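You operate a simulated robot arm through the tools that you are given. There is no shell and no other tool. Be economical: measure what you need, move in short steps, check, and stop when the job is done.

You are at the controls of a simulated two-armed robot. One attempt, no reset.

## Task
Put two of the steel pegs from the top of the paper-covered bench on top of the orange pad block. Then take the orange sanding block from the open shelf of the ply counter and put it on the space under the drawers. Then open the white sliding lid. Keep to this order.

It is judged by the outcome, as a careful person would: the job done as asked, and still so three seconds after it is handed in. It fails if anything else is knocked over, pushed out of place, dropped, spilled or broken. Lids that push on must go on centred and level and be pressed home; caps that screw on are set level and turned clockwise until they are tight.

## Robot
Two 7-joint arms with two-finger grippers on one trunk, on a base that drives. Base frame: it is fixed to the floor where the robot stands at the start and does not move with it; the origin is under the middle of the robot, x ahead of it, y to its left, z up; the surface under the hand at the start is at about z = 902. Lengths are in mm, angles in rad, forces in N, time in s.
The left shoulder is at the start at [78, 216, 1290], the right one opposite. With the tool pointing down near the work surface each hand reaches from about 320 to 860 mm from the robot's upright axis, wherever it stands, measured 20 degrees to its own side. Places, roughly: orange pad block (8x6x4 cm) [900, 300, 900]; sanding block [1250, -2750, 500]; space under the drawers [1900, -2900, 100]; white sliding lid [5600, 3600, 900]. Payload 3.43 kg a hand.
The TCP of each hand is the grasp point between the finger pads, 20 mm short of the fingertips. In the tool frame z runs along the fingers and y along their closing line. The gripper opens to 124 mm. The gripper's body begins 93 mm behind the TCP.
Orientation is that of the tool frame in the base frame, as a unit quaternion [w, x, y, z]. With the fingers straight down and closing along the base's y, the tool's x points along the base's -x, its y along +y and its z along -z.

## Interface
- The arms move only by the tool arm_command. It takes "left_plan", "right_plan" or both (then of equal length, played together; a hand with none holds still); each is one flat list of numbers, 7 for each row, row after row: the shift along the tool's x, y, z in units of 200 mm (1.0 is 200 mm), then the turn, a rotation vector about the tool's x, y, z in units of 60 degrees (1.0 is 60 degrees), then the opening, from 0 (shut) to 1 (fully open). In form: [dx, dy, dz, wx, wy, wz, hand, dx, dy, dz, wx, wy, wz, hand, ...]. A call has 1 to 20 rows; each row is the pose to reach, as a shift and turn from the pose commanded when the call began, along the tool's axes at that moment. A call with a number of a shift or a turn outside -1 to 1 is refused whole. Rows are played at 5 a second. More than 50 mm and 0.15 rad between two rows, or a gripper value outside its range, and nothing of the call is played. A pose out of reach is approached as far as the arm can. The call stops where the force on the tool passes 40 N (or 10 N more than at its start, if that is more) or the arm is blocked; 0.2 s more then pass. The fingers move at their own pace (about 72 mm/s each) and stop on an object; they squeeze with about 34 N. The grip force told is the motor's: it shows also when the fingers shut on nothing. Time passes only in rows, and 0.2 s behind the last, so rows that repeat a pose let the fingers close. It gives the time, the measured TCP pose, the force on the tool (base axes), the opening and the grip force at its end, in the units of the frame above (readings bear some noise), with the torque about the TCP (base axes, N m) and any sound that the robot's microphone picked up.
- Cameras (640 x 400 px; columns grow to the right, rows downward): "scene" is now at [207.9, 15.5, 1465.5]; the picture's right is [0.18, -0.98, 0.00], its down [-0.52, -0.09, -0.85] and it looks along [0.83, 0.15, -0.53] (base axes); focal length 248 px, centre (320, 200). "left" rides on the left gripper at [82, -14, -140] in its tool frame; the picture's right is [0.17, 0.99, 0.00], its down [-0.83, 0.14, -0.54] and it looks along [-0.53, 0.09, 0.84] (tool axes); focal length 243 px, centre (320, 200). "right" rides on the right gripper at [82, 14, -140] in its tool frame; the picture's right is [-0.17, 0.99, 0.00], its down [-0.83, -0.14, -0.54] and it looks along [-0.53, -0.09, 0.84] (tool axes); focal length 243 px, centre (320, 200). There is no depth. A picture from a camera that has moved, and an enlarged one, comes with that camera's place and axes in the base frame and with its lens.
- snapshot(camera): a new picture of that camera. The clock stands still meanwhile.
- raise_lower(by): slides the trunk up (or, below 0, down) by that many mm; the arms and the scene camera ride with it, the base frame stays. It gives what a move gives, with no picture.
- base_move(legs): drives the robot by 1 to 6 legs, each [ahead, left, turn to the left] in mm, mm and rad, along the robot's own axes; the way and the turn of a leg run together, so that a leg with both is an arc; at most 1500 mm and 3.142 rad a leg. The arms and the cameras ride along, it lands a little off, and it stops where it bumps. It gives what a move gives.
- head_to(pan, tilt): turns the head with the scene camera to pan (to the left, within 1.396 rad either way) and tilt (down, from -0.506 to 1.204), counted from straight ahead of the robot. It gives what a move gives.
- inspect(camera, box): a new picture of the part [left, top, right, bottom] of that camera's present view, enlarged. The clock stands still meanwhile.
- job_done(): hands the job in; it is judged then, once.

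Go step by step. Nothing tells you exact positions but the pictures and the camera data: compare them with the known pose of the tool, close in by small moves and look again before you grip or let go. The budget is 165 turns and 118 pictures, counting those below and the enlarged ones. Unless the task says otherwise, let go and move clear before handing in.

The tools are called after "Request:" as name(argument=value, ...) on one line, values as JSON. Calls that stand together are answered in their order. arm_command: Moves the arms, as the interface text tells. Its arguments: {"type":"object","properties":{"left_plan":{"type":"array","items":{"type":"number"}},"right_plan":{"type":"array","items":{"type":"number"}}},"required":[]} The other tools are called the same way: raise_lower (by) slides the trunk up or down; base_move (legs) drives the base; head_to (pan, tilt) turns the head that bears the scene camera; snapshot (camera) takes a picture; inspect (camera, box) takes an enlarged picture of a part of a camera's view; job_done () hands the job in.

At the start:

```text
time_s: 0.0
left_ee_pos: [490.5, 337.2, 1225.8]
left_tcp_rot: [0.0, 0.001, 1.0, -0.001]
left_wrist_force: [-0.3, -0.4, -0.6]
left_ft_torque: [-0.01, 0.0, 0.03]
left_width: 124.0
left_grip_force: 0.1
right_ee_pos: [416.0, -124.8, 1226.2]
right_tcp_rot: [0.002, 0.001, 1.0, 0.0]
right_wrist_force: [-0.7, -0.1, -0.3]
right_ft_torque: [0.01, 0.0, -0.01]
right_width: 124.1
right_grip_force: 0.0
trunk travel left (down, up): [-446.0, 144.0]
robot x, y, heading: [-0.4, 0.7, 0.004]
head pan, tilt: [0.178, 0.559]
```

scene: 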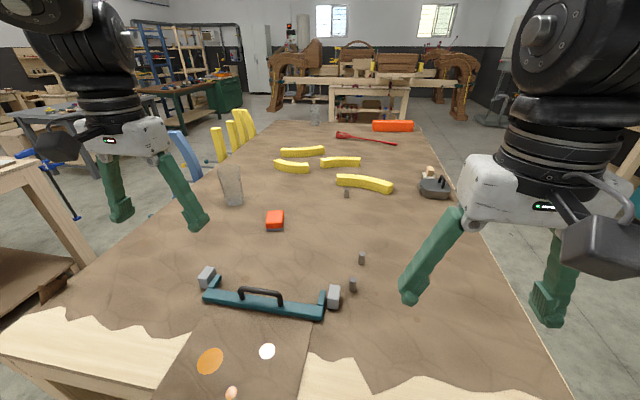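
right: 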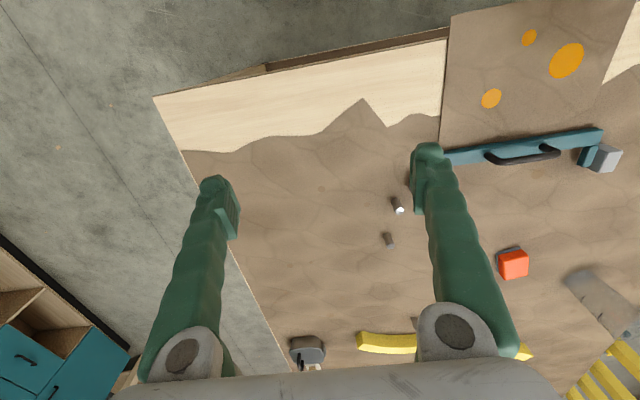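
left: 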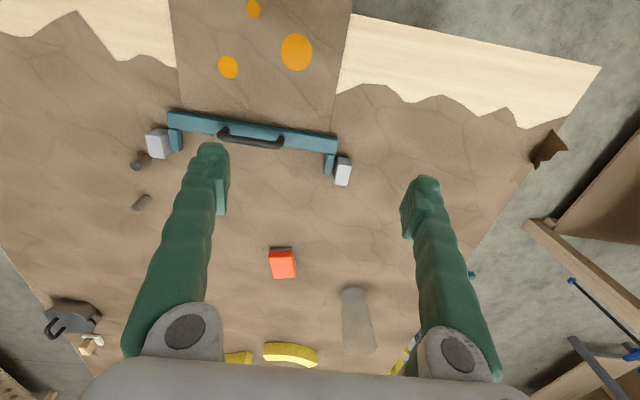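

I see three small steel pegs, at roughly (765,-9), (661,8) and (1147,70), and the orange pad block near (883,302). I'll enlarge the views to measure them properly.

Request:
inspect(camera="scene", box=[240, 170, 400, 300])

Request:
inspect(camera="right", box=[360, 160, 560, 290])

```text
3.08 times, centred on (320, 235) of scene
camera zoom: at [207.9, 15.5, 1465.5], right [0.18, -0.98, 0.0], down [-0.52, -0.09, -0.85], along [0.83, 0.15, -0.53], focal length 764 px, centre (320, 92)
```

zoom: 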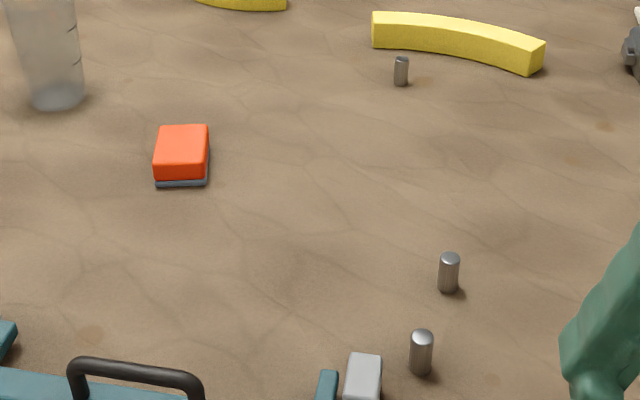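

```text
3.08 times, centred on (460, 225) of right
camera zoom: at [333.1, -109.8, 1366.4], right [0.17, 0.99, 0.0], down [0.83, -0.14, 0.54], along [0.53, -0.09, -0.84], focal length 746 px, centre (-111, 123)
```

zoom: 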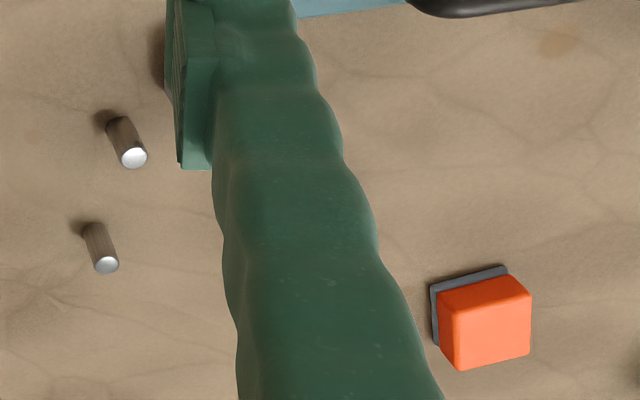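

The pegs stand upright, about 20 mm across and 38 mm tall. The pad is out of reach from here, so I'll look down to see how much room the base has ahead.

Request:
head_to(pan=0, tilt=1.2)

Request:
snapshot(camera="scene")

```text
time_s: 1.0
left_ee_pos: [490.1, 337.4, 1223.2]
left_tcp_rot: [0.0, -0.001, 1.0, -0.001]
left_wrist_force: [-0.1, 0.2, -1.1]
left_ft_torque: [-0.01, -0.01, 0.01]
left_width: 124.1
left_grip_force: 0.0
right_ee_pos: [414.4, -123.1, 1226.7]
right_tcp_rot: [0.0, 0.002, 1.0, 0.0]
right_wrist_force: [0.2, -0.2, 0.1]
right_ft_torque: [0.0, 0.03, -0.02]
right_width: 124.0
right_grip_force: 0.0
trunk travel left (down, up): [-446.0, 144.0]
robot x, y, heading: [2.5, 2.4, -0.005]
head pan, tilt: [0.0, 1.201]
```

```text
112 pictures are left
camera scene: at [175.7, -0.4, 1417.1], right [0.0, -1.0, 0.0], down [-0.93, 0.0, -0.36], along [0.36, 0.0, -0.93], focal length 248 px, centre (320, 200)
```

scene: 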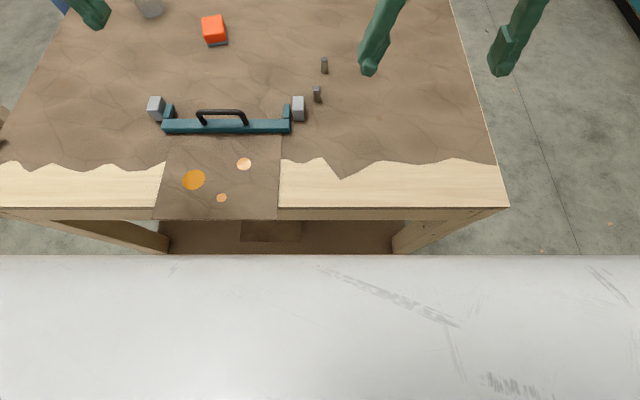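

The white surface at the bottom is the robot's own body, so I can't see the clearance from here. I'll tilt the right hand back towards the robot to see the gap between the base and the bench.

Request:
arm_command(right_plan=[0, 0, 0, 0, 0.14, 0, 1, 0, 0, 0, 0, 0.28, 0, 1, 0, 0, 0, 0, 0.42, 0, 1, 0, 0, 0, 0, 0.55, 0, 1, 0, 0, 0, 0, 0.65, 0, 1])

Request:
snapshot(camera="right")

```text
time_s: 2.2
left_ee_pos: [489.8, 338.6, 1225.6]
left_tcp_rot: [0.0, -0.001, 1.0, 0.0]
left_wrist_force: [0.4, -0.8, -0.5]
left_ft_torque: [0.0, -0.01, 0.02]
left_width: 124.2
left_grip_force: 0.1
right_ee_pos: [416.1, -108.6, 1212.7]
right_tcp_rot: [-0.334, 0.003, 0.943, 0.002]
right_wrist_force: [-0.6, -1.4, -0.2]
right_ft_torque: [0.0, 0.03, -0.03]
right_width: 123.9
right_grip_force: 0.1
right hand out of reach, approached as far as the arm can: row 1, 2, 3, 4, 5
trunk travel left (down, up): [-446.0, 144.0]
robot x, y, heading: [-1.1, -0.5, 0.002]
head pan, tilt: [0.0, 1.201]
```

```text
111 pictures are left
camera right: at [441.3, -96.3, 1372.7], right [0.13, 0.99, -0.1], down [0.98, -0.14, -0.1], along [-0.12, -0.09, -0.99], focal length 243 px, centre (320, 200)
```

right: 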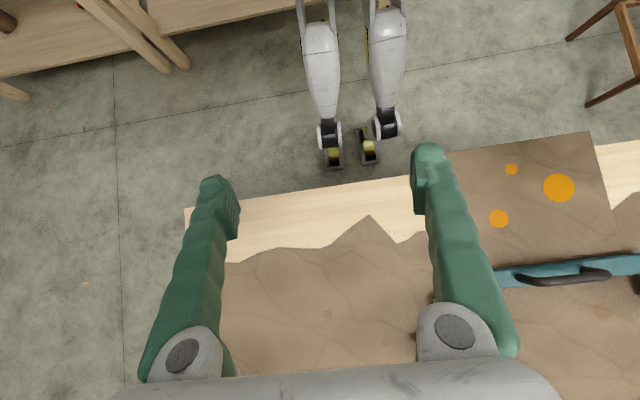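

The robot has feet set well back, tip at about x=90, against the bench edge at x≈356, so there is room to go ahead about 140. First I'll straighten the right hand and park it to the right.

Request:
arm_command(right_plan=[0, -0.2, 0, 0, -0.14, 0, 1, 0, -0.4, 0, 0, -0.28, 0, 1, 0, -0.6, 0, 0, -0.42, 0, 1, 0, -0.8, 0, 0, -0.55, 0, 1, 0, -0.9, 0, 0, -0.65, 0, 1])

Request:
base_move(legs=[[140, 0, 0]])

Request:
snapshot(camera="left")

```text
time_s: 3.4
left_ee_pos: [488.2, 334.5, 1227.0]
left_tcp_rot: [0.002, 0.0, 1.0, 0.002]
left_wrist_force: [-1.2, -0.3, 0.2]
left_ft_torque: [0.04, -0.02, 0.01]
left_width: 124.0
left_grip_force: 0.1
right_ee_pos: [350.0, -263.1, 1192.4]
right_tcp_rot: [0.009, 0.007, 1.0, -0.004]
right_wrist_force: [-0.6, -0.1, 0.1]
right_ft_torque: [0.04, -0.05, 0.01]
right_width: 124.0
right_grip_force: 0.1
right hand out of reach, approached as far as the arm can: row 1, 2, 3, 4, 5
trunk travel left (down, up): [-446.0, 144.0]
robot x, y, heading: [-2.6, 0.7, 0.003]
head pan, tilt: [0.0, 1.201]
```

```text
time_s: 4.9
left_ee_pos: [624.5, 338.8, 1225.7]
left_tcp_rot: [0.0, 0.0, 1.0, 0.0]
left_wrist_force: [-0.5, -0.1, 0.2]
left_ft_torque: [0.01, -0.06, -0.03]
left_width: 123.9
left_grip_force: 0.1
right_ee_pos: [487.0, -258.8, 1192.6]
right_tcp_rot: [0.008, 0.005, 1.0, -0.005]
right_wrist_force: [1.1, -0.5, 0.0]
right_ft_torque: [0.02, -0.02, -0.02]
right_width: 124.0
right_grip_force: 0.1
trunk travel left (down, up): [-446.0, 144.0]
robot x, y, heading: [132.6, -0.9, 0.006]
head pan, tilt: [0.0, 1.201]
```

```text
110 pictures are left
camera left: at [542.9, 324.5, 1365.1], right [-0.17, 0.99, 0.0], down [0.83, 0.14, 0.54], along [0.53, 0.09, -0.84], focal length 243 px, centre (320, 200)
```

left: 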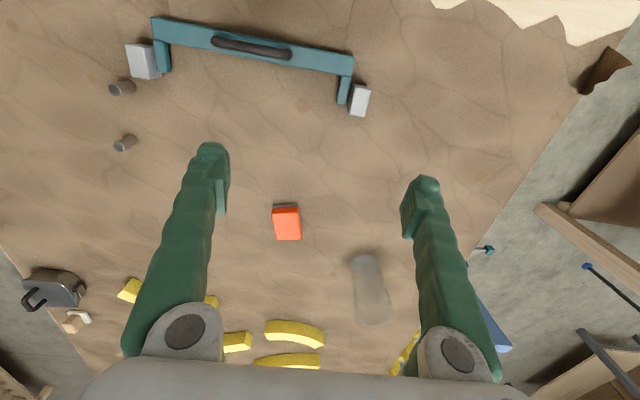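

Base is now at about x=133. Next I'll bring the left hand over peg A at about (759,-12).

Request:
arm_command(left_plan=[-0.07, -0.2, 0.05, 0, 0, 0, 1, -0.14, -0.4, 0.1, 0, 0, 0, 1, -0.21, -0.6, 0.15, 0, 0, 0, 1, -0.28, -0.8, 0.2, 0, 0, 0, 1, -0.34, -0.95, 0.25, 0, 0, 0, 1])

Request:
arm_command(left_plan=[-0.07, -0.2, 0.05, 0, 0, 0, 1, -0.14, -0.4, 0.1, 0, 0, 0, 1, -0.21, -0.6, 0.15, 0, 0, 0, 1, -0.28, -0.75, 0.2, 0, 0, 0, 1, -0.3, -0.8, 0.3, 0, 0, 0, 1])

Request:
snapshot(camera="left")

```text
time_s: 6.1
left_ee_pos: [657.1, 237.0, 1169.2]
left_tcp_rot: [0.004, -0.001, 1.0, -0.007]
left_wrist_force: [0.1, 0.2, 0.3]
left_ft_torque: [0.01, 0.06, 0.02]
left_width: 123.7
left_grip_force: 0.0
left hand out of reach, approached as far as the arm can: row 3, 4, 5
right_ee_pos: [490.9, -258.1, 1191.2]
right_tcp_rot: [0.006, 0.006, 1.0, -0.005]
right_wrist_force: [-0.4, 0.2, -0.6]
right_ft_torque: [0.0, 0.04, 0.0]
right_width: 124.3
right_grip_force: 0.0
trunk travel left (down, up): [-446.0, 144.0]
robot x, y, heading: [138.1, -1.7, 0.006]
head pan, tilt: [0.0, 1.201]
```

```text
time_s: 7.3
left_ee_pos: [651.1, 226.5, 1126.0]
left_tcp_rot: [0.001, -0.001, 1.0, -0.004]
left_wrist_force: [0.3, -0.8, 0.0]
left_ft_torque: [-0.01, -0.02, 0.02]
left_width: 124.0
left_grip_force: 0.0
left hand out of reach, approached as far as the arm can: row 1, 2, 3, 4, 5
right_ee_pos: [488.9, -258.9, 1192.7]
right_tcp_rot: [0.008, 0.005, 1.0, -0.005]
right_wrist_force: [0.2, -0.5, 0.5]
right_ft_torque: [0.03, -0.02, -0.01]
right_width: 124.2
right_grip_force: 0.0
trunk travel left (down, up): [-446.0, 144.0]
robot x, y, heading: [136.8, 2.6, 0.005]
head pan, tilt: [0.0, 1.201]
```

```text
109 pictures are left
camera left: at [568.9, 214.3, 1266.0], right [-0.17, 0.99, -0.01], down [0.83, 0.15, 0.54], along [0.54, 0.08, -0.84], focal length 243 px, centre (320, 200)
```

left: 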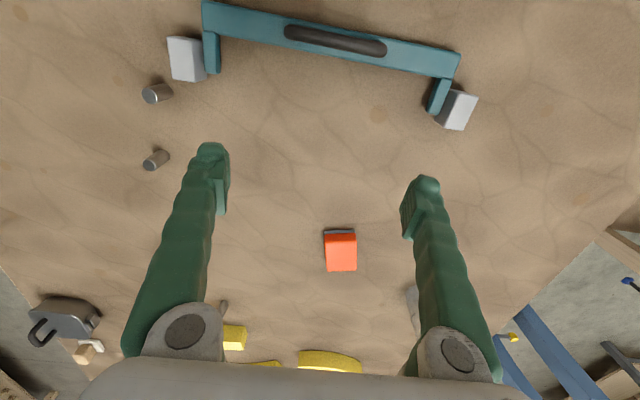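

The left arm can't reach further inward, so I'll put the target on the robot's left side by strafing the base to the right instead.

Request:
base_move(legs=[[0, -255, 0]])

Request:
arm_command(left_plan=[0, 0, 0, 0, 0, 0, 1])

```text
time_s: 10.3
left_ee_pos: [646.9, 67.7, 1127.1]
left_tcp_rot: [0.003, -0.004, 1.0, -0.006]
left_wrist_force: [-0.6, -0.9, -0.2]
left_ft_torque: [-0.02, -0.02, -0.03]
left_width: 124.0
left_grip_force: 0.1
right_ee_pos: [488.2, -420.1, 1192.1]
right_tcp_rot: [0.006, 0.003, 1.0, -0.006]
right_wrist_force: [0.0, 1.3, 0.4]
right_ft_torque: [-0.03, -0.01, -0.04]
right_width: 124.2
right_grip_force: 0.1
trunk travel left (down, up): [-446.0, 144.0]
robot x, y, heading: [134.5, -165.7, 0.006]
head pan, tilt: [0.0, 1.201]
stopped in leg 1: the robot was blocked; the commanded pose is now the measured one
```

```text
time_s: 10.7
left_ee_pos: [647.4, 65.7, 1126.7]
left_tcp_rot: [0.003, -0.004, 1.0, -0.004]
left_wrist_force: [-0.3, 0.0, -0.2]
left_ft_torque: [0.0, 0.0, 0.0]
left_width: 123.7
left_grip_force: 0.1
right_ee_pos: [488.9, -422.0, 1192.9]
right_tcp_rot: [0.007, 0.002, 1.0, -0.005]
right_wrist_force: [-0.8, 0.4, -0.1]
right_ft_torque: [0.02, -0.04, 0.03]
right_width: 123.9
right_grip_force: 0.0
trunk travel left (down, up): [-446.0, 144.0]
robot x, y, heading: [138.5, -164.9, 0.013]
head pan, tilt: [0.0, 1.201]
```

The base was blocked at y≈-165, probably by the right bench leg. I'll check that nothing shifted.

Request:
snapshot(camera="scene")

Request:
snapshot(camera="left")

```text
108 pictures are left
camera scene: at [311.2, -163.8, 1417.1], right [0.01, -1.0, 0.0], down [-0.93, -0.01, -0.36], along [0.36, 0.0, -0.93], focal length 248 px, centre (320, 200)
```

scene: 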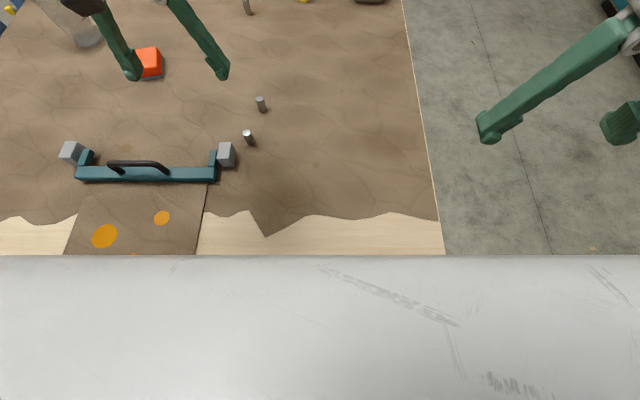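

```text
107 pictures are left
camera left: at [564.9, 52.3, 1266.5], right [-0.17, 0.98, -0.01], down [0.83, 0.15, 0.54], along [0.54, 0.09, -0.84], focal length 243 px, centre (320, 200)
```

left: 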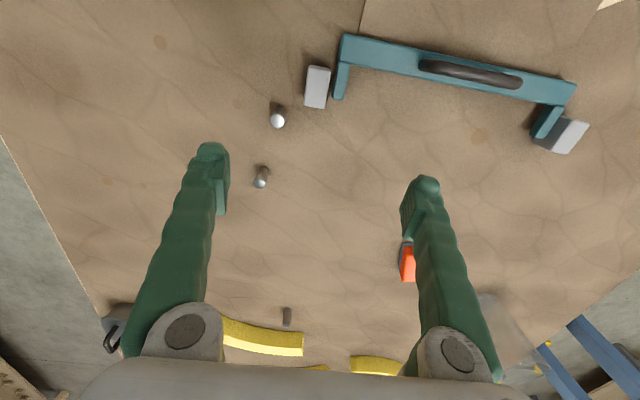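

Pegs still at A(759,-10) and B(656,8), so nothing moved. I'll bring the left hand over peg A at mid height.

Request:
arm_command(left_plan=[-0.15, -0.1, 0.1, 0, 0, 0, 1, -0.3, -0.2, 0.2, 0, 0, 0, 1, -0.43, -0.3, 0.3, 0, 0, 0, 1, -0.56, -0.38, 0.38, 0, 0, 0, 1])

Request:
snapshot(camera="left")

```text
time_s: 11.7
left_ee_pos: [702.0, 88.3, 1061.3]
left_tcp_rot: [0.004, -0.005, 1.0, -0.007]
left_wrist_force: [0.2, 0.3, -0.2]
left_ft_torque: [-0.05, 0.0, 0.03]
left_width: 123.8
left_grip_force: 0.1
left hand out of reach, approached as far as the arm can: row 1, 2, 3, 4
right_ee_pos: [489.0, -420.6, 1192.4]
right_tcp_rot: [0.007, 0.001, 1.0, -0.006]
right_wrist_force: [0.5, 0.6, -1.0]
right_ft_torque: [-0.04, 0.01, 0.02]
right_width: 124.0
right_grip_force: 0.0
trunk travel left (down, up): [-446.0, 144.0]
robot x, y, heading: [134.1, -162.9, 0.014]
head pan, tilt: [0.0, 1.201]
```

```text
106 pictures are left
camera left: at [620.4, 75.9, 1199.8], right [-0.17, 0.98, -0.01], down [0.83, 0.15, 0.54], along [0.54, 0.08, -0.84], focal length 243 px, centre (320, 200)
```

left: 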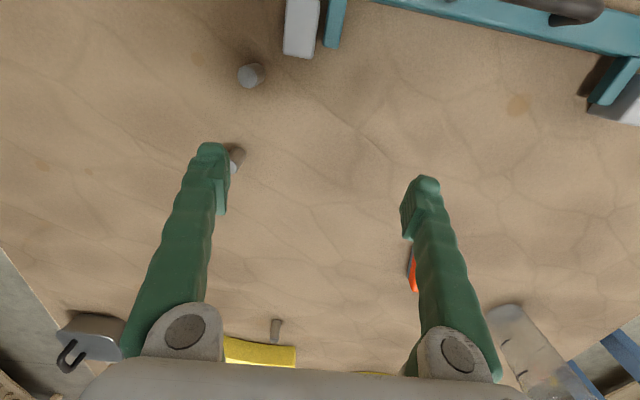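

The limit looks like a wrist limit at this yaw. The pegs are round, so I'll try yawing the tool clockwise while moving inward.

Request:
arm_command(left_plan=[0, 0, 0, 0, 0, 0.14, 1, 0, 0, 0, 0, 0, 0.28, 1, 0, 0, 0, 0, 0, 0.42, 1, 0, 0, 0, 0, 0, 0.56, 1, -0.1, -0.2, 0, 0, 0, 0.56, 1, -0.2, -0.4, 0, 0, 0, 0.56, 1, -0.29, -0.5, 0, 0, 0, 0.56, 1])

```text
time_s: 13.3
left_ee_pos: [703.6, 90.5, 1060.6]
left_tcp_rot: [0.004, 0.284, 0.959, -0.004]
left_wrist_force: [0.3, 0.5, -0.7]
left_ft_torque: [-0.02, -0.01, -0.04]
left_width: 124.1
left_grip_force: 0.0
left hand out of reach, approached as far as the arm can: row 5, 6, 7
right_ee_pos: [488.5, -421.4, 1191.8]
right_tcp_rot: [0.008, 0.002, 1.0, -0.005]
right_wrist_force: [0.1, 0.1, -0.1]
right_ft_torque: [0.03, -0.02, -0.03]
right_width: 124.2
right_grip_force: 0.1
trunk travel left (down, up): [-446.0, 144.0]
robot x, y, heading: [136.3, -162.2, 0.006]
head pan, tilt: [0.0, 1.201]
```

The yaw doesn't free it, so the inward swing itself is the limit. I'll undo the yaw and turn the base right by 0.25 rad, so the pegs lie further to the robot's left.

Request:
arm_command(left_plan=[0, 0, 0, 0, 0, -0.14, 1, 0, 0, 0, 0, 0, -0.28, 1, 0, 0, 0, 0, 0, -0.42, 1, 0, 0, 0, 0, 0, -0.56, 1])

Request:
base_move(legs=[[0, 0, -0.25]])

```text
time_s: 14.3
left_ee_pos: [701.0, 86.8, 1062.5]
left_tcp_rot: [0.004, -0.005, 1.0, -0.007]
left_wrist_force: [-0.4, -0.4, 0.5]
left_ft_torque: [-0.02, -0.02, 0.02]
left_width: 124.0
left_grip_force: 0.0
right_ee_pos: [488.5, -420.7, 1191.5]
right_tcp_rot: [0.007, 0.002, 1.0, -0.005]
right_wrist_force: [0.7, -1.6, 0.4]
right_ft_torque: [-0.03, 0.0, 0.0]
right_width: 123.8
right_grip_force: 0.1
trunk travel left (down, up): [-446.0, 144.0]
robot x, y, heading: [133.4, -162.1, 0.009]
head pan, tilt: [0.0, 1.201]
```

```text
time_s: 15.8
left_ee_pos: [745.2, -60.4, 1061.7]
left_tcp_rot: [0.003, 0.12, 0.993, -0.007]
left_wrist_force: [0.2, -0.3, 0.4]
left_ft_torque: [-0.02, 0.0, 0.04]
left_width: 124.2
left_grip_force: 0.1
right_ee_pos: [413.6, -499.7, 1191.3]
right_tcp_rot: [0.006, 0.126, 0.992, -0.006]
right_wrist_force: [-1.0, 0.7, 0.2]
right_ft_torque: [0.05, 0.0, 0.0]
right_width: 123.8
right_grip_force: 0.0
trunk travel left (down, up): [-446.0, 144.0]
robot x, y, heading: [137.2, -165.7, -0.241]
head pan, tilt: [0.0, 1.201]
```

The turn worked and the left hand is near peg A. I'll centre it above the peg and lower to z≈985.

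Request:
arm_command(left_plan=[0, 0.13, 0.1, 0, 0, 0, 1, 0, 0.257, 0.2, 0, 0, 0, 1, 0, 0.257, 0.38, 0, 0, 0, 1])

Request:
snapshot(camera="left")

Request:
snapshot(camera="scene")

```text
time_s: 16.6
left_ee_pos: [757.5, -11.9, 983.3]
left_tcp_rot: [0.002, 0.12, 0.993, -0.008]
left_wrist_force: [1.0, 0.0, 0.9]
left_ft_torque: [-0.01, -0.01, 0.02]
left_width: 124.0
left_grip_force: 0.0
right_ee_pos: [414.2, -500.7, 1190.4]
right_tcp_rot: [0.006, 0.127, 0.992, -0.005]
right_wrist_force: [-0.1, -0.1, 0.0]
right_ft_torque: [0.04, 0.07, -0.02]
right_width: 124.0
right_grip_force: 0.1
trunk travel left (down, up): [-446.0, 144.0]
robot x, y, heading: [135.4, -165.3, -0.246]
head pan, tilt: [0.0, 1.201]
```

```text
105 pictures are left
camera left: at [674.2, -4.3, 1123.2], right [0.07, 1.0, -0.01], down [0.84, -0.05, 0.54], along [0.54, -0.05, -0.84], focal length 243 px, centre (320, 200)
```

left: 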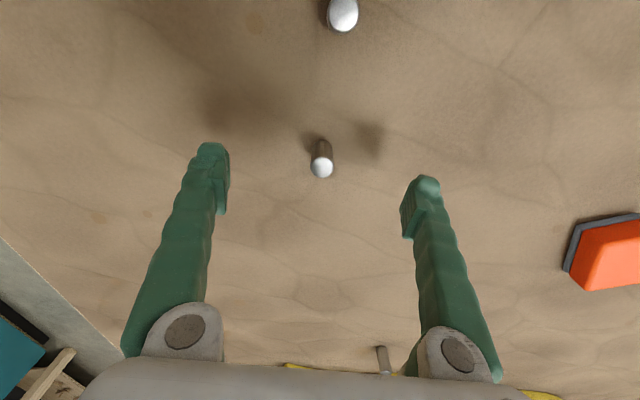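

```text
104 pictures are left
camera scene: at [307.1, -207.5, 1416.9], right [-0.24, -0.97, 0.0], down [-0.91, 0.22, -0.36], along [0.35, -0.09, -0.93], focal length 248 px, centre (320, 200)
```

scene: 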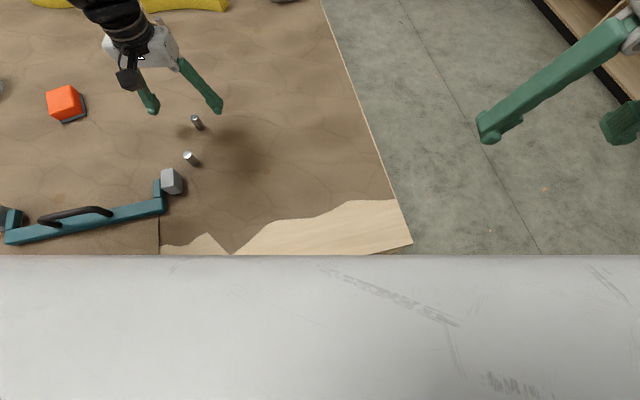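

Peg A measures (760,-12) and the hand is centred on it. I'll lower to z≈928 and close.

Request:
arm_command(left_plan=[0, 0, 0.14, 0, 0, 0, 1, -0.01, 0, 0.277, 0, 0, 0, 1, -0.01, 0, 0.277, 0, 0, 0, 0, -0.01, 0, 0.277, 0, 0, 0, 0, -0.01, 0, 0.277, 0, 0, 0, 0, -0.01, 0, 0.277, 0, 0, 0, 0, -0.01, 0, 0.277, 0, 0, 0, 0])

Request:
snapshot(camera="left")

```text
time_s: 18.2
left_ee_pos: [760.2, -13.1, 929.8]
left_tcp_rot: [0.002, 0.121, 0.993, -0.007]
left_wrist_force: [0.2, -0.1, -0.7]
left_ft_torque: [0.02, -0.01, -0.02]
left_width: 17.9
left_grip_force: 34.2
right_ee_pos: [414.5, -499.2, 1191.5]
right_tcp_rot: [0.006, 0.127, 0.992, -0.006]
right_wrist_force: [-0.3, -0.2, -0.1]
right_ft_torque: [0.02, 0.05, 0.0]
right_width: 123.9
right_grip_force: 0.1
trunk travel left (down, up): [-446.0, 144.0]
robot x, y, heading: [133.7, -163.1, -0.24]
head pan, tilt: [0.0, 1.201]
```

```text
103 pictures are left
camera left: at [677.2, -4.5, 1069.0], right [0.07, 1.0, -0.01], down [0.84, -0.05, 0.54], along [0.54, -0.05, -0.84], focal length 243 px, centre (320, 200)
```

left: 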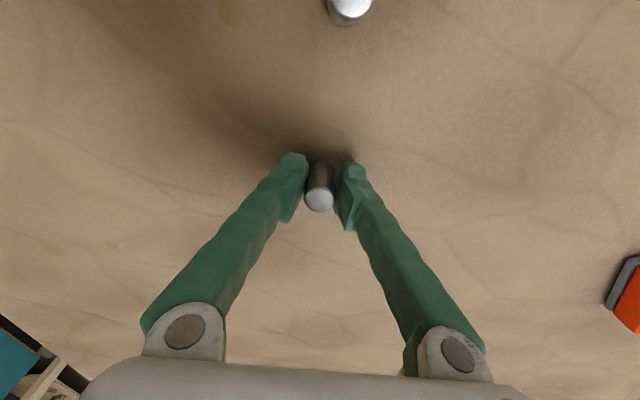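

Peg A is gripped (18 mm wide). I'll lift it and strafe the base left about 150 towards the pad.

Request:
arm_command(left_plan=[0, 0, -0.2, 0, 0, 0, 0, 0, 0, -0.4, 0, 0, 0, 0, 0, 0, -0.6, 0, 0, 0, 0])

Request:
base_move(legs=[[-36, 150, 0]])

Request:
snapshot(camera="left")

```text
time_s: 19.0
left_ee_pos: [756.5, -12.7, 1052.5]
left_tcp_rot: [0.004, 0.12, 0.993, -0.007]
left_wrist_force: [0.1, -0.3, -1.6]
left_ft_torque: [0.0, -0.06, 0.0]
left_width: 18.2
left_grip_force: 34.1
right_ee_pos: [413.4, -499.3, 1192.6]
right_tcp_rot: [0.007, 0.126, 0.992, -0.005]
right_wrist_force: [-0.1, -0.4, -0.2]
right_ft_torque: [-0.01, -0.03, -0.01]
right_width: 123.8
right_grip_force: 0.1
trunk travel left (down, up): [-446.0, 144.0]
robot x, y, heading: [137.5, -159.0, -0.241]
head pan, tilt: [0.0, 1.201]
```

```text
time_s: 21.7
left_ee_pos: [759.3, 141.0, 1052.7]
left_tcp_rot: [0.003, 0.121, 0.993, -0.008]
left_wrist_force: [-0.4, 0.3, -1.5]
left_ft_torque: [0.01, -0.02, -0.03]
left_width: 18.1
left_grip_force: 33.8
right_ee_pos: [414.7, -346.9, 1192.5]
right_tcp_rot: [0.006, 0.126, 0.992, -0.005]
right_wrist_force: [0.1, -0.2, 0.8]
right_ft_torque: [0.02, 0.02, 0.0]
right_width: 124.0
right_grip_force: 0.1
trunk travel left (down, up): [-446.0, 144.0]
robot x, y, heading: [136.9, -8.3, -0.243]
head pan, tilt: [0.0, 1.201]
```

```text
102 pictures are left
camera left: at [676.1, 148.6, 1190.7], right [0.07, 1.0, -0.01], down [0.84, -0.05, 0.54], along [0.54, -0.05, -0.84], focal length 243 px, centre (320, 200)
```

left: 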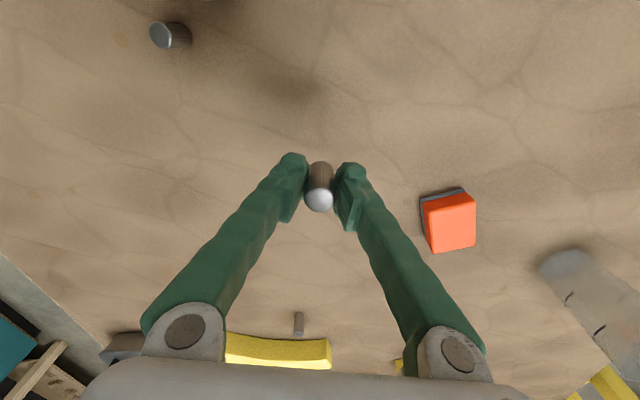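

Now I'll move over the pad, aiming at (881,299), staying high.

Request:
inspect(camera="left", box=[400, 170, 500, 270])

Request:
arm_command(left_plan=[-0.08, 0.18, 0, 0, 0, 0, 0, -0.16, 0.36, 0, 0, 0, 0, 0, -0.24, 0.54, 0, 0, 0, 0, 0, -0.32, 0.72, 0, 0, 0, 0, 0, -0.4, 0.85, 0, 0, 0, 0, 0])

Request:
snapshot(camera="left")

```text
4.00 times, centred on (450, 220) of left
camera zoom: at [676.1, 148.6, 1190.7], right [0.07, 1.0, -0.01], down [0.84, -0.05, 0.54], along [0.54, -0.05, -0.84], focal length 970 px, centre (-200, 120)
```

zoom: 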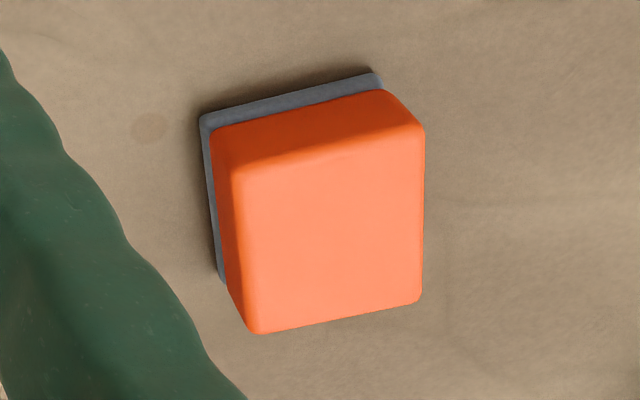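

```text
time_s: 22.9
left_ee_pos: [879.4, 287.5, 1049.7]
left_tcp_rot: [0.003, 0.12, 0.993, -0.007]
left_wrist_force: [0.7, -0.1, -1.5]
left_ft_torque: [0.0, -0.03, -0.01]
left_width: 18.0
left_grip_force: 33.8
right_ee_pos: [416.0, -345.1, 1192.7]
right_tcp_rot: [0.006, 0.126, 0.992, -0.007]
right_wrist_force: [-1.1, 0.9, 0.4]
right_ft_torque: [-0.04, 0.0, 0.01]
right_width: 124.0
right_grip_force: 0.1
trunk travel left (down, up): [-446.0, 144.0]
robot x, y, heading: [138.3, -8.6, -0.244]
head pan, tilt: [0.0, 1.201]
```

```text
100 pictures are left
camera left: at [795.3, 295.3, 1188.9], right [0.07, 1.0, -0.02], down [0.84, -0.05, 0.54], along [0.54, -0.05, -0.84], focal length 243 px, centre (320, 200)
```

left: 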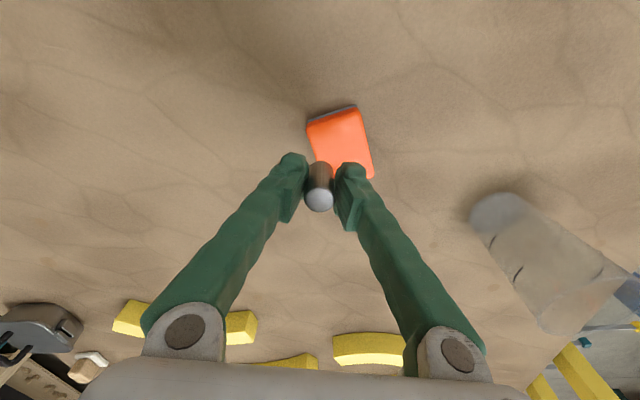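

The pad top is centred at about (893,306), with its long axis turned about 14°. Peg 1 goes at the far part (912,311), so I'll move there and lower to z≈1000.

Request:
arm_command(left_plan=[-0.13, 0.154, 0, 0, 0, 0, 0, -0.13, 0.154, 0.12, 0, 0, 0, 0, -0.13, 0.154, 0.25, 0, 0, 0, 0])

Request:
snapshot(camera="left")

Request:
head_to(pan=0.6, tilt=0.75)

Request:
snapshot(camera="scene")

```text
time_s: 23.7
left_ee_pos: [911.8, 309.3, 999.8]
left_tcp_rot: [0.003, 0.12, 0.993, -0.007]
left_wrist_force: [-0.2, -0.1, -0.9]
left_ft_torque: [-0.02, -0.02, 0.01]
left_width: 17.8
left_grip_force: 34.8
right_ee_pos: [415.5, -345.1, 1192.6]
right_tcp_rot: [0.006, 0.126, 0.992, -0.006]
right_wrist_force: [-0.5, -0.3, -0.4]
right_ft_torque: [-0.04, 0.0, -0.02]
right_width: 123.7
right_grip_force: 0.1
trunk travel left (down, up): [-446.0, 144.0]
robot x, y, heading: [136.4, -8.6, -0.243]
head pan, tilt: [0.0, 1.201]
```

```text
99 pictures are left
camera left: at [827.6, 317.5, 1139.4], right [0.07, 1.0, -0.01], down [0.84, -0.05, 0.54], along [0.54, -0.05, -0.84], focal length 243 px, centre (320, 200)
```

left: 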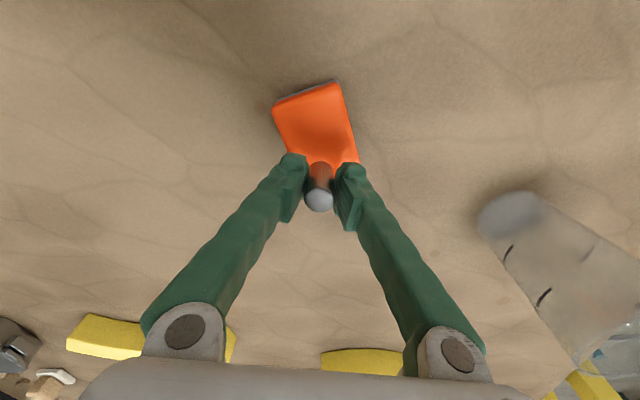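

```text
time_s: 24.7
left_ee_pos: [912.0, 308.8, 1001.2]
left_tcp_rot: [0.003, 0.119, 0.993, -0.007]
left_wrist_force: [0.2, 0.1, -0.6]
left_ft_torque: [0.01, 0.0, 0.02]
left_width: 18.0
left_grip_force: 34.1
right_ee_pos: [415.9, -345.9, 1191.9]
right_tcp_rot: [0.006, 0.126, 0.992, -0.006]
right_wrist_force: [-1.1, -0.5, 0.7]
right_ft_torque: [0.01, 0.02, 0.01]
right_width: 123.7
right_grip_force: 0.2
trunk travel left (down, up): [-446.0, 144.0]
robot x, y, heading: [135.6, -9.7, -0.24]
head pan, tilt: [0.6, 0.75]
```

```text
98 pictures are left
camera scene: at [330.5, -10.1, 1448.8], right [0.35, -0.94, 0.0], down [-0.64, -0.24, -0.73], along [0.68, 0.26, -0.68], focal length 248 px, centre (320, 200)
```

scene: 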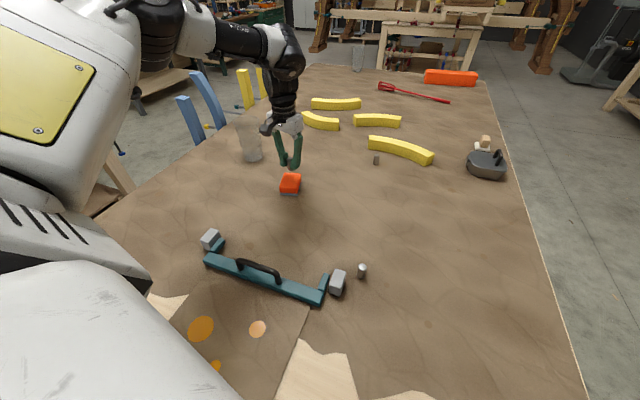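

Alignment looks right. I'll lower gently, expecting contact at about TCP z≈970.

Request:
arm_command(left_plan=[0, 0, 0.07, 0, 0, 0, 0, 0, 0, 0.13, 0, 0, 0, 0, 0, 0, 0.145, 0, 0, 0, 0, 0, 0, 0.145, 0, 0, 0, 0])

Request:
inspect(camera="scene", box=[250, 140, 330, 210])

```text
time_s: 25.7
left_ee_pos: [909.5, 310.1, 972.5]
left_tcp_rot: [0.002, 0.12, 0.993, -0.007]
left_wrist_force: [-0.1, 0.9, -0.4]
left_ft_torque: [0.01, 0.0, 0.04]
left_width: 18.0
left_grip_force: 34.0
right_ee_pos: [415.3, -346.1, 1192.7]
right_tcp_rot: [0.007, 0.126, 0.992, -0.006]
right_wrist_force: [-0.1, 0.1, -0.2]
right_ft_torque: [0.03, 0.0, -0.02]
right_width: 123.7
right_grip_force: 0.0
trunk travel left (down, up): [-446.0, 144.0]
robot x, y, heading: [133.1, -8.6, -0.242]
head pan, tilt: [0.6, 0.75]
```

```text
5.71 times, centred on (290, 175) of scene
camera zoom: at [330.6, -10.0, 1448.8], right [0.35, -0.94, 0.0], down [-0.64, -0.24, -0.73], along [0.68, 0.26, -0.68], focal length 1419 px, centre (491, 343)
```

zoom: 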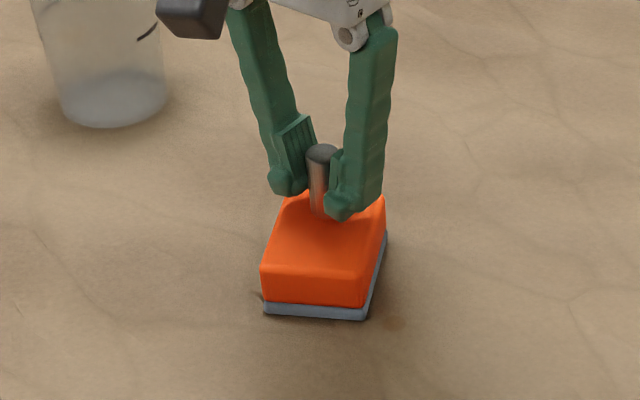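

The peg is just above the pad top. I'll go down a few mm more in tiny steps until I feel contact.

Request:
arm_command(left_plan=[0, 0, 0.005, 0, 0, 0, 0, 0, 0, 0.01, 0, 0, 0, 0, 0, 0, 0.015, 0, 0, 0, 0])

```text
time_s: 26.5
left_ee_pos: [910.4, 309.0, 968.1]
left_tcp_rot: [0.002, 0.12, 0.993, -0.008]
left_wrist_force: [-0.6, 0.2, -1.8]
left_ft_torque: [0.0, -0.02, -0.01]
left_width: 17.9
left_grip_force: 34.0
right_ee_pos: [414.8, -345.8, 1191.2]
right_tcp_rot: [0.007, 0.127, 0.992, -0.006]
right_wrist_force: [0.2, 0.7, 0.4]
right_ft_torque: [0.0, 0.0, -0.02]
right_width: 123.9
right_grip_force: 0.1
trunk travel left (down, up): [-446.0, 144.0]
robot x, y, heading: [136.2, -10.0, -0.241]
head pan, tilt: [0.6, 0.75]
```

Request:
arm_command(left_plan=[0, 0, 0.005, 0, 0, 0, 0, 0, 0, 0.01, 0, 0, 0, 0])

Request:
inspect(camera="scene", box=[275, 160, 315, 200])

```text
time_s: 27.1
left_ee_pos: [911.0, 309.8, 964.9]
left_tcp_rot: [0.003, 0.12, 0.993, -0.007]
left_wrist_force: [0.9, -0.1, -0.6]
left_ft_torque: [-0.02, 0.01, 0.01]
left_width: 17.9
left_grip_force: 33.9
right_ee_pos: [415.6, -346.1, 1192.5]
right_tcp_rot: [0.006, 0.125, 0.992, -0.006]
right_wrist_force: [0.0, -0.1, -0.7]
right_ft_torque: [-0.01, -0.01, 0.0]
right_width: 124.2
right_grip_force: 0.0
trunk travel left (down, up): [-446.0, 144.0]
robot x, y, heading: [138.3, -11.8, -0.238]
head pan, tilt: [0.6, 0.75]
```

```text
10.00 times, centred on (295, 180) of scene
camera zoom: at [330.6, -10.0, 1448.8], right [0.35, -0.94, 0.0], down [-0.64, -0.24, -0.73], along [0.68, 0.26, -0.68], focal length 2483 px, centre (570, 400)
```

zoom: 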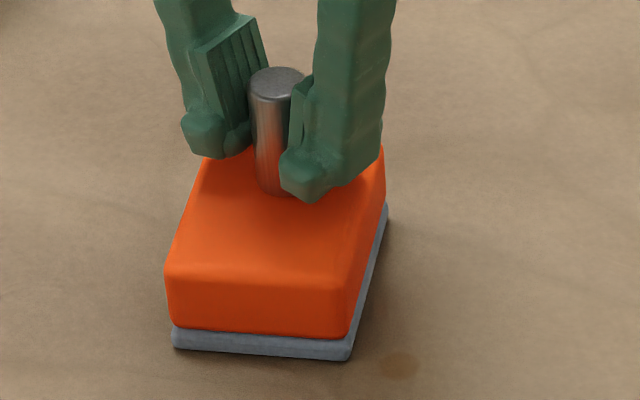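

No contact yet. I'll continue in 1 mm steps.

Request:
arm_command(left_plan=[0, 0, 0.005, 0, 0, 0, 0, 0, 0, 0.01, 0, 0, 0, 0])

```text
time_s: 27.7
left_ee_pos: [909.6, 309.2, 964.7]
left_tcp_rot: [0.005, 0.12, 0.993, -0.007]
left_wrist_force: [1.0, 1.1, 10.7]
left_ft_torque: [0.04, 0.04, 0.0]
left_width: 18.0
left_grip_force: 33.5
right_ee_pos: [414.0, -346.8, 1192.4]
right_tcp_rot: [0.007, 0.126, 0.992, -0.005]
right_wrist_force: [0.3, -0.1, 0.3]
right_ft_torque: [0.03, 0.03, -0.01]
right_width: 124.0
right_grip_force: 0.1
trunk travel left (down, up): [-446.0, 144.0]
robot x, y, heading: [135.9, -12.3, -0.242]
head pan, tilt: [0.6, 0.75]
```

Contact felt (10.7 N). I'll open partway and rise.

Request:
arm_command(left_plan=[0, 0, -0.003, 0, 0, 0, 0, 0, 0, -0.003, 0, 0, 0, 0.3, 0, 0, -0.003, 0, 0, 0, 0.4, 0, 0, -0.003, 0, 0, 0, 0.4, 0, 0, -0.1, 0, 0, 0, 0.4, 0, 0, -0.3, 0, 0, 0, 0.4, 0, 0, -0.5, 0, 0, 0, 1])

Request:
inspect(camera="scene", box=[250, 140, 330, 210])

```text
time_s: 29.3
left_ee_pos: [909.4, 309.5, 1062.9]
left_tcp_rot: [0.002, 0.121, 0.993, -0.008]
left_wrist_force: [-0.2, -0.1, -0.7]
left_ft_torque: [-0.03, -0.01, -0.02]
left_width: 105.1
left_grip_force: 0.1
right_ee_pos: [414.3, -346.5, 1192.7]
right_tcp_rot: [0.006, 0.127, 0.992, -0.006]
right_wrist_force: [0.0, -0.1, 0.0]
right_ft_torque: [-0.01, 0.01, -0.02]
right_width: 124.1
right_grip_force: 0.1
trunk travel left (down, up): [-446.0, 144.0]
robot x, y, heading: [138.3, -10.7, -0.24]
head pan, tilt: [0.6, 0.75]
```

```text
5.71 times, centred on (290, 175) of scene
camera zoom: at [329.9, -10.3, 1448.9], right [0.35, -0.94, 0.0], down [-0.64, -0.24, -0.73], along [0.68, 0.26, -0.68], focal length 1419 px, centre (491, 343)
```

zoom: 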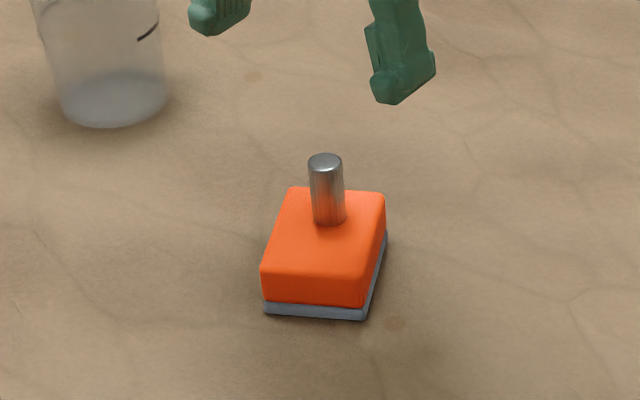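

Peg 1 stands on the pad at about (909,311). Peg 2 will go at about (874,300). I'll strafe back right, then move to peg B at about (656,8).

Request:
base_move(legs=[[36, -150, 0]])

Request:
arm_command(left_plan=[0.17, -0.17, 0, 0, 0, 0, 0.5, 0.34, -0.34, 0, 0, 0, 0, 0.5, 0.51, -0.51, 0, 0, 0, 0, 0.5, 0.68, -0.68, 0, 0, 0, 0, 0.5, 0.85, -0.85, 0, 0, 0, 0, 0.5, 0.97, -0.97, 0, 0, 0, 0, 0.5])

Request:
snapshot(camera="left")

```text
time_s: 32.1
left_ee_pos: [907.5, 156.5, 1062.2]
left_tcp_rot: [0.003, 0.12, 0.993, -0.007]
left_wrist_force: [0.2, -0.7, -0.7]
left_ft_torque: [0.02, 0.03, -0.01]
left_width: 124.0
left_grip_force: 0.0
right_ee_pos: [413.3, -501.9, 1192.0]
right_tcp_rot: [0.006, 0.125, 0.992, -0.006]
right_wrist_force: [-0.3, 0.2, -0.1]
right_ft_torque: [0.01, -0.01, 0.03]
right_width: 124.1
right_grip_force: 0.2
trunk travel left (down, up): [-446.0, 144.0]
robot x, y, heading: [135.7, -167.2, -0.238]
head pan, tilt: [0.6, 0.75]
stopped in leg 1: the robot was blocked; the commanded pose is now the measured one
```

```text
time_s: 33.5
left_ee_pos: [671.1, 15.5, 1062.7]
left_tcp_rot: [0.003, 0.12, 0.993, -0.006]
left_wrist_force: [0.4, 0.1, 0.2]
left_ft_torque: [0.0, -0.02, 0.05]
left_width: 62.0
left_grip_force: 0.2
right_ee_pos: [412.1, -502.4, 1191.2]
right_tcp_rot: [0.006, 0.126, 0.992, -0.005]
right_wrist_force: [0.3, -0.5, 0.9]
right_ft_torque: [0.0, -0.01, -0.01]
right_width: 124.2
right_grip_force: 0.0
trunk travel left (down, up): [-446.0, 144.0]
robot x, y, heading: [133.4, -164.3, -0.232]
head pan, tilt: [0.6, 0.75]
```

```text
94 pictures are left
camera left: at [587.3, 22.7, 1201.8], right [0.07, 1.0, -0.01], down [0.84, -0.05, 0.54], along [0.54, -0.05, -0.84], focal length 243 px, centre (320, 200)
```

left: 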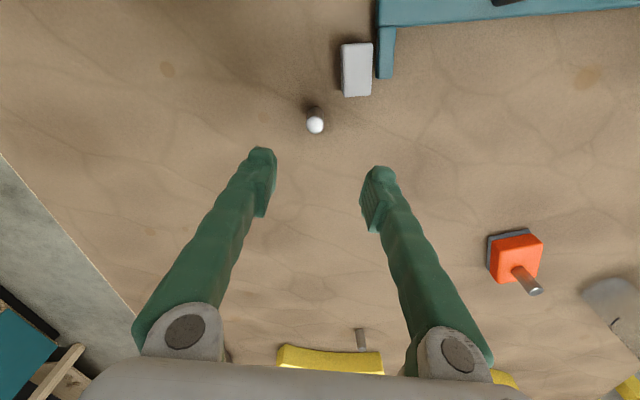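

Peg B measures about (659,8). I'll centre over it and lower to z≈985 to check.

Request:
arm_command(left_plan=[0.05, -0.047, 0.1, 0, 0, 0, 0.5, 0.05, -0.047, 0.25, 0, 0, 0, 0.5, 0.05, -0.047, 0.39, 0, 0, 0, 0.5])

Request:
snapshot(camera="left")

```text
time_s: 34.3
left_ee_pos: [660.2, 6.3, 985.1]
left_tcp_rot: [0.003, 0.119, 0.993, -0.008]
left_wrist_force: [0.5, -0.4, -1.0]
left_ft_torque: [-0.02, 0.01, 0.0]
left_width: 62.0
left_grip_force: 0.0
right_ee_pos: [414.1, -501.6, 1191.4]
right_tcp_rot: [0.005, 0.125, 0.992, -0.005]
right_wrist_force: [-0.1, -0.6, -0.9]
right_ft_torque: [-0.05, 0.03, -0.03]
right_width: 124.0
right_grip_force: 0.0
trunk travel left (down, up): [-446.0, 144.0]
robot x, y, heading: [132.8, -165.5, -0.238]
head pan, tilt: [0.6, 0.75]
```

```text
93 pictures are left
camera left: at [577.2, 13.9, 1123.9], right [0.07, 1.0, -0.01], down [0.84, -0.05, 0.54], along [0.54, -0.05, -0.84], focal length 243 px, centre (320, 200)
```

left: 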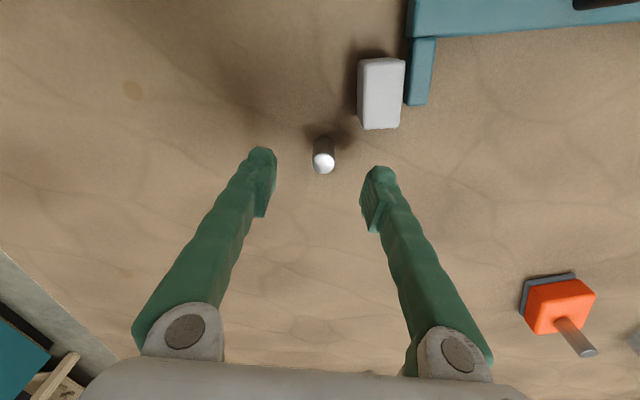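

Centred, and the fingers clear the grey block by about 18 mm. I'll lower and close.

Request:
arm_command(left_plan=[0, 0.005, 0.14, 0, 0, 0, 0.5, 0, 0.005, 0.282, 0, 0, 0, 0.5, 0, 0.005, 0.282, 0, 0, 0, 0, 0, 0.005, 0.282, 0, 0, 0, 0, 0, 0.005, 0.282, 0, 0, 0, 0, 0, 0.005, 0.282, 0, 0, 0, 0])

Request:
arm_command(left_plan=[0, 0, -0.2, 0, 0, 0, 0, 0, 0, -0.4, 0, 0, 0, 0, 0, 0, -0.6, 0, 0, 0, 0])

Request:
snapshot(camera="left")

```text
time_s: 35.7
left_ee_pos: [659.3, 6.3, 927.8]
left_tcp_rot: [0.003, 0.119, 0.993, -0.007]
left_wrist_force: [0.0, 0.6, -0.4]
left_ft_torque: [0.0, 0.01, -0.02]
left_width: 18.3
left_grip_force: 33.9
right_ee_pos: [413.8, -501.6, 1192.3]
right_tcp_rot: [0.006, 0.125, 0.992, -0.006]
right_wrist_force: [-0.1, -0.1, 0.2]
right_ft_torque: [0.05, -0.01, -0.04]
right_width: 124.2
right_grip_force: 0.0
trunk travel left (down, up): [-446.0, 144.0]
robot x, y, heading: [132.9, -168.9, -0.237]
head pan, tilt: [0.6, 0.75]
```

```text
time_s: 36.5
left_ee_pos: [656.6, 10.2, 1051.9]
left_tcp_rot: [0.002, 0.119, 0.993, -0.007]
left_wrist_force: [-0.6, -1.1, -0.9]
left_ft_torque: [-0.04, -0.04, -0.02]
left_width: 17.9
left_grip_force: 34.0
right_ee_pos: [412.8, -501.8, 1191.9]
right_tcp_rot: [0.007, 0.124, 0.992, -0.005]
right_wrist_force: [0.7, -0.7, 0.2]
right_ft_torque: [0.0, -0.01, 0.02]
right_width: 124.1
right_grip_force: 0.1
trunk travel left (down, up): [-446.0, 144.0]
robot x, y, heading: [135.6, -164.8, -0.244]
head pan, tilt: [0.6, 0.75]
```

```text
92 pictures are left
camera left: at [573.1, 18.1, 1190.9], right [0.07, 1.0, -0.01], down [0.84, -0.05, 0.54], along [0.54, -0.05, -0.84], focal length 243 px, centre (320, 200)
```

left: 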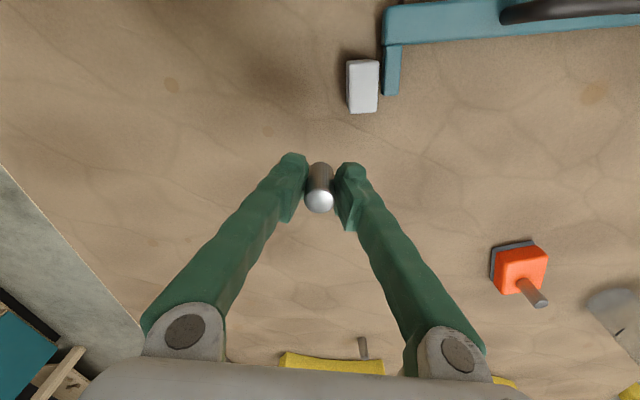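

Peg B is held. I'll strafe left again and move over the front of the pad.

Request:
base_move(legs=[[-36, 150, 0]])

Request:
arm_command(left_plan=[-0.14, 0.15, 0, 0, 0, 0, 0, -0.28, 0.3, 0, 0, 0, 0, 0, -0.42, 0.45, 0, 0, 0, 0, 0, -0.56, 0.6, 0, 0, 0, 0, 0, -0.7, 0.75, 0, 0, 0, 0, 0, -0.8, 0.86, 0, 0, 0, 0, 0])

Request:
inspect(camera="scene", box=[240, 120, 340, 210])

```text
time_s: 39.1
left_ee_pos: [658.9, 160.4, 1051.1]
left_tcp_rot: [0.003, 0.122, 0.992, -0.007]
left_wrist_force: [0.4, -0.2, -1.2]
left_ft_torque: [0.0, -0.02, -0.03]
left_width: 18.5
left_grip_force: 33.9
right_ee_pos: [411.4, -349.0, 1193.1]
right_tcp_rot: [0.007, 0.128, 0.992, -0.005]
right_wrist_force: [0.7, -0.3, 0.0]
right_ft_torque: [0.0, -0.03, -0.01]
right_width: 123.9
right_grip_force: 0.1
trunk travel left (down, up): [-446.0, 144.0]
robot x, y, heading: [134.2, -9.7, -0.248]
head pan, tilt: [0.6, 0.75]
```

```text
time_s: 40.5
left_ee_pos: [854.7, 289.0, 1050.1]
left_tcp_rot: [0.003, 0.122, 0.993, -0.007]
left_wrist_force: [0.9, 0.0, -0.6]
left_ft_torque: [-0.01, -0.03, 0.0]
left_width: 17.9
left_grip_force: 34.0
right_ee_pos: [413.0, -348.3, 1192.3]
right_tcp_rot: [0.006, 0.128, 0.992, -0.005]
right_wrist_force: [0.9, 0.3, 0.3]
right_ft_torque: [0.01, 0.01, -0.01]
right_width: 124.1
right_grip_force: 0.1
trunk travel left (down, up): [-446.0, 144.0]
robot x, y, heading: [131.2, -12.0, -0.246]
head pan, tilt: [0.6, 0.75]
```

```text
4.44 times, centred on (290, 165) of scene
camera zoom: at [328.9, -12.5, 1448.7], right [0.35, -0.94, 0.0], down [-0.64, -0.24, -0.73], along [0.68, 0.26, -0.68], focal length 1104 px, centre (453, 356)
```

zoom: 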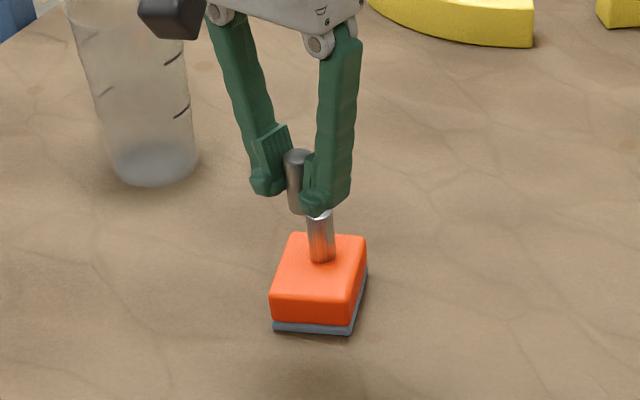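

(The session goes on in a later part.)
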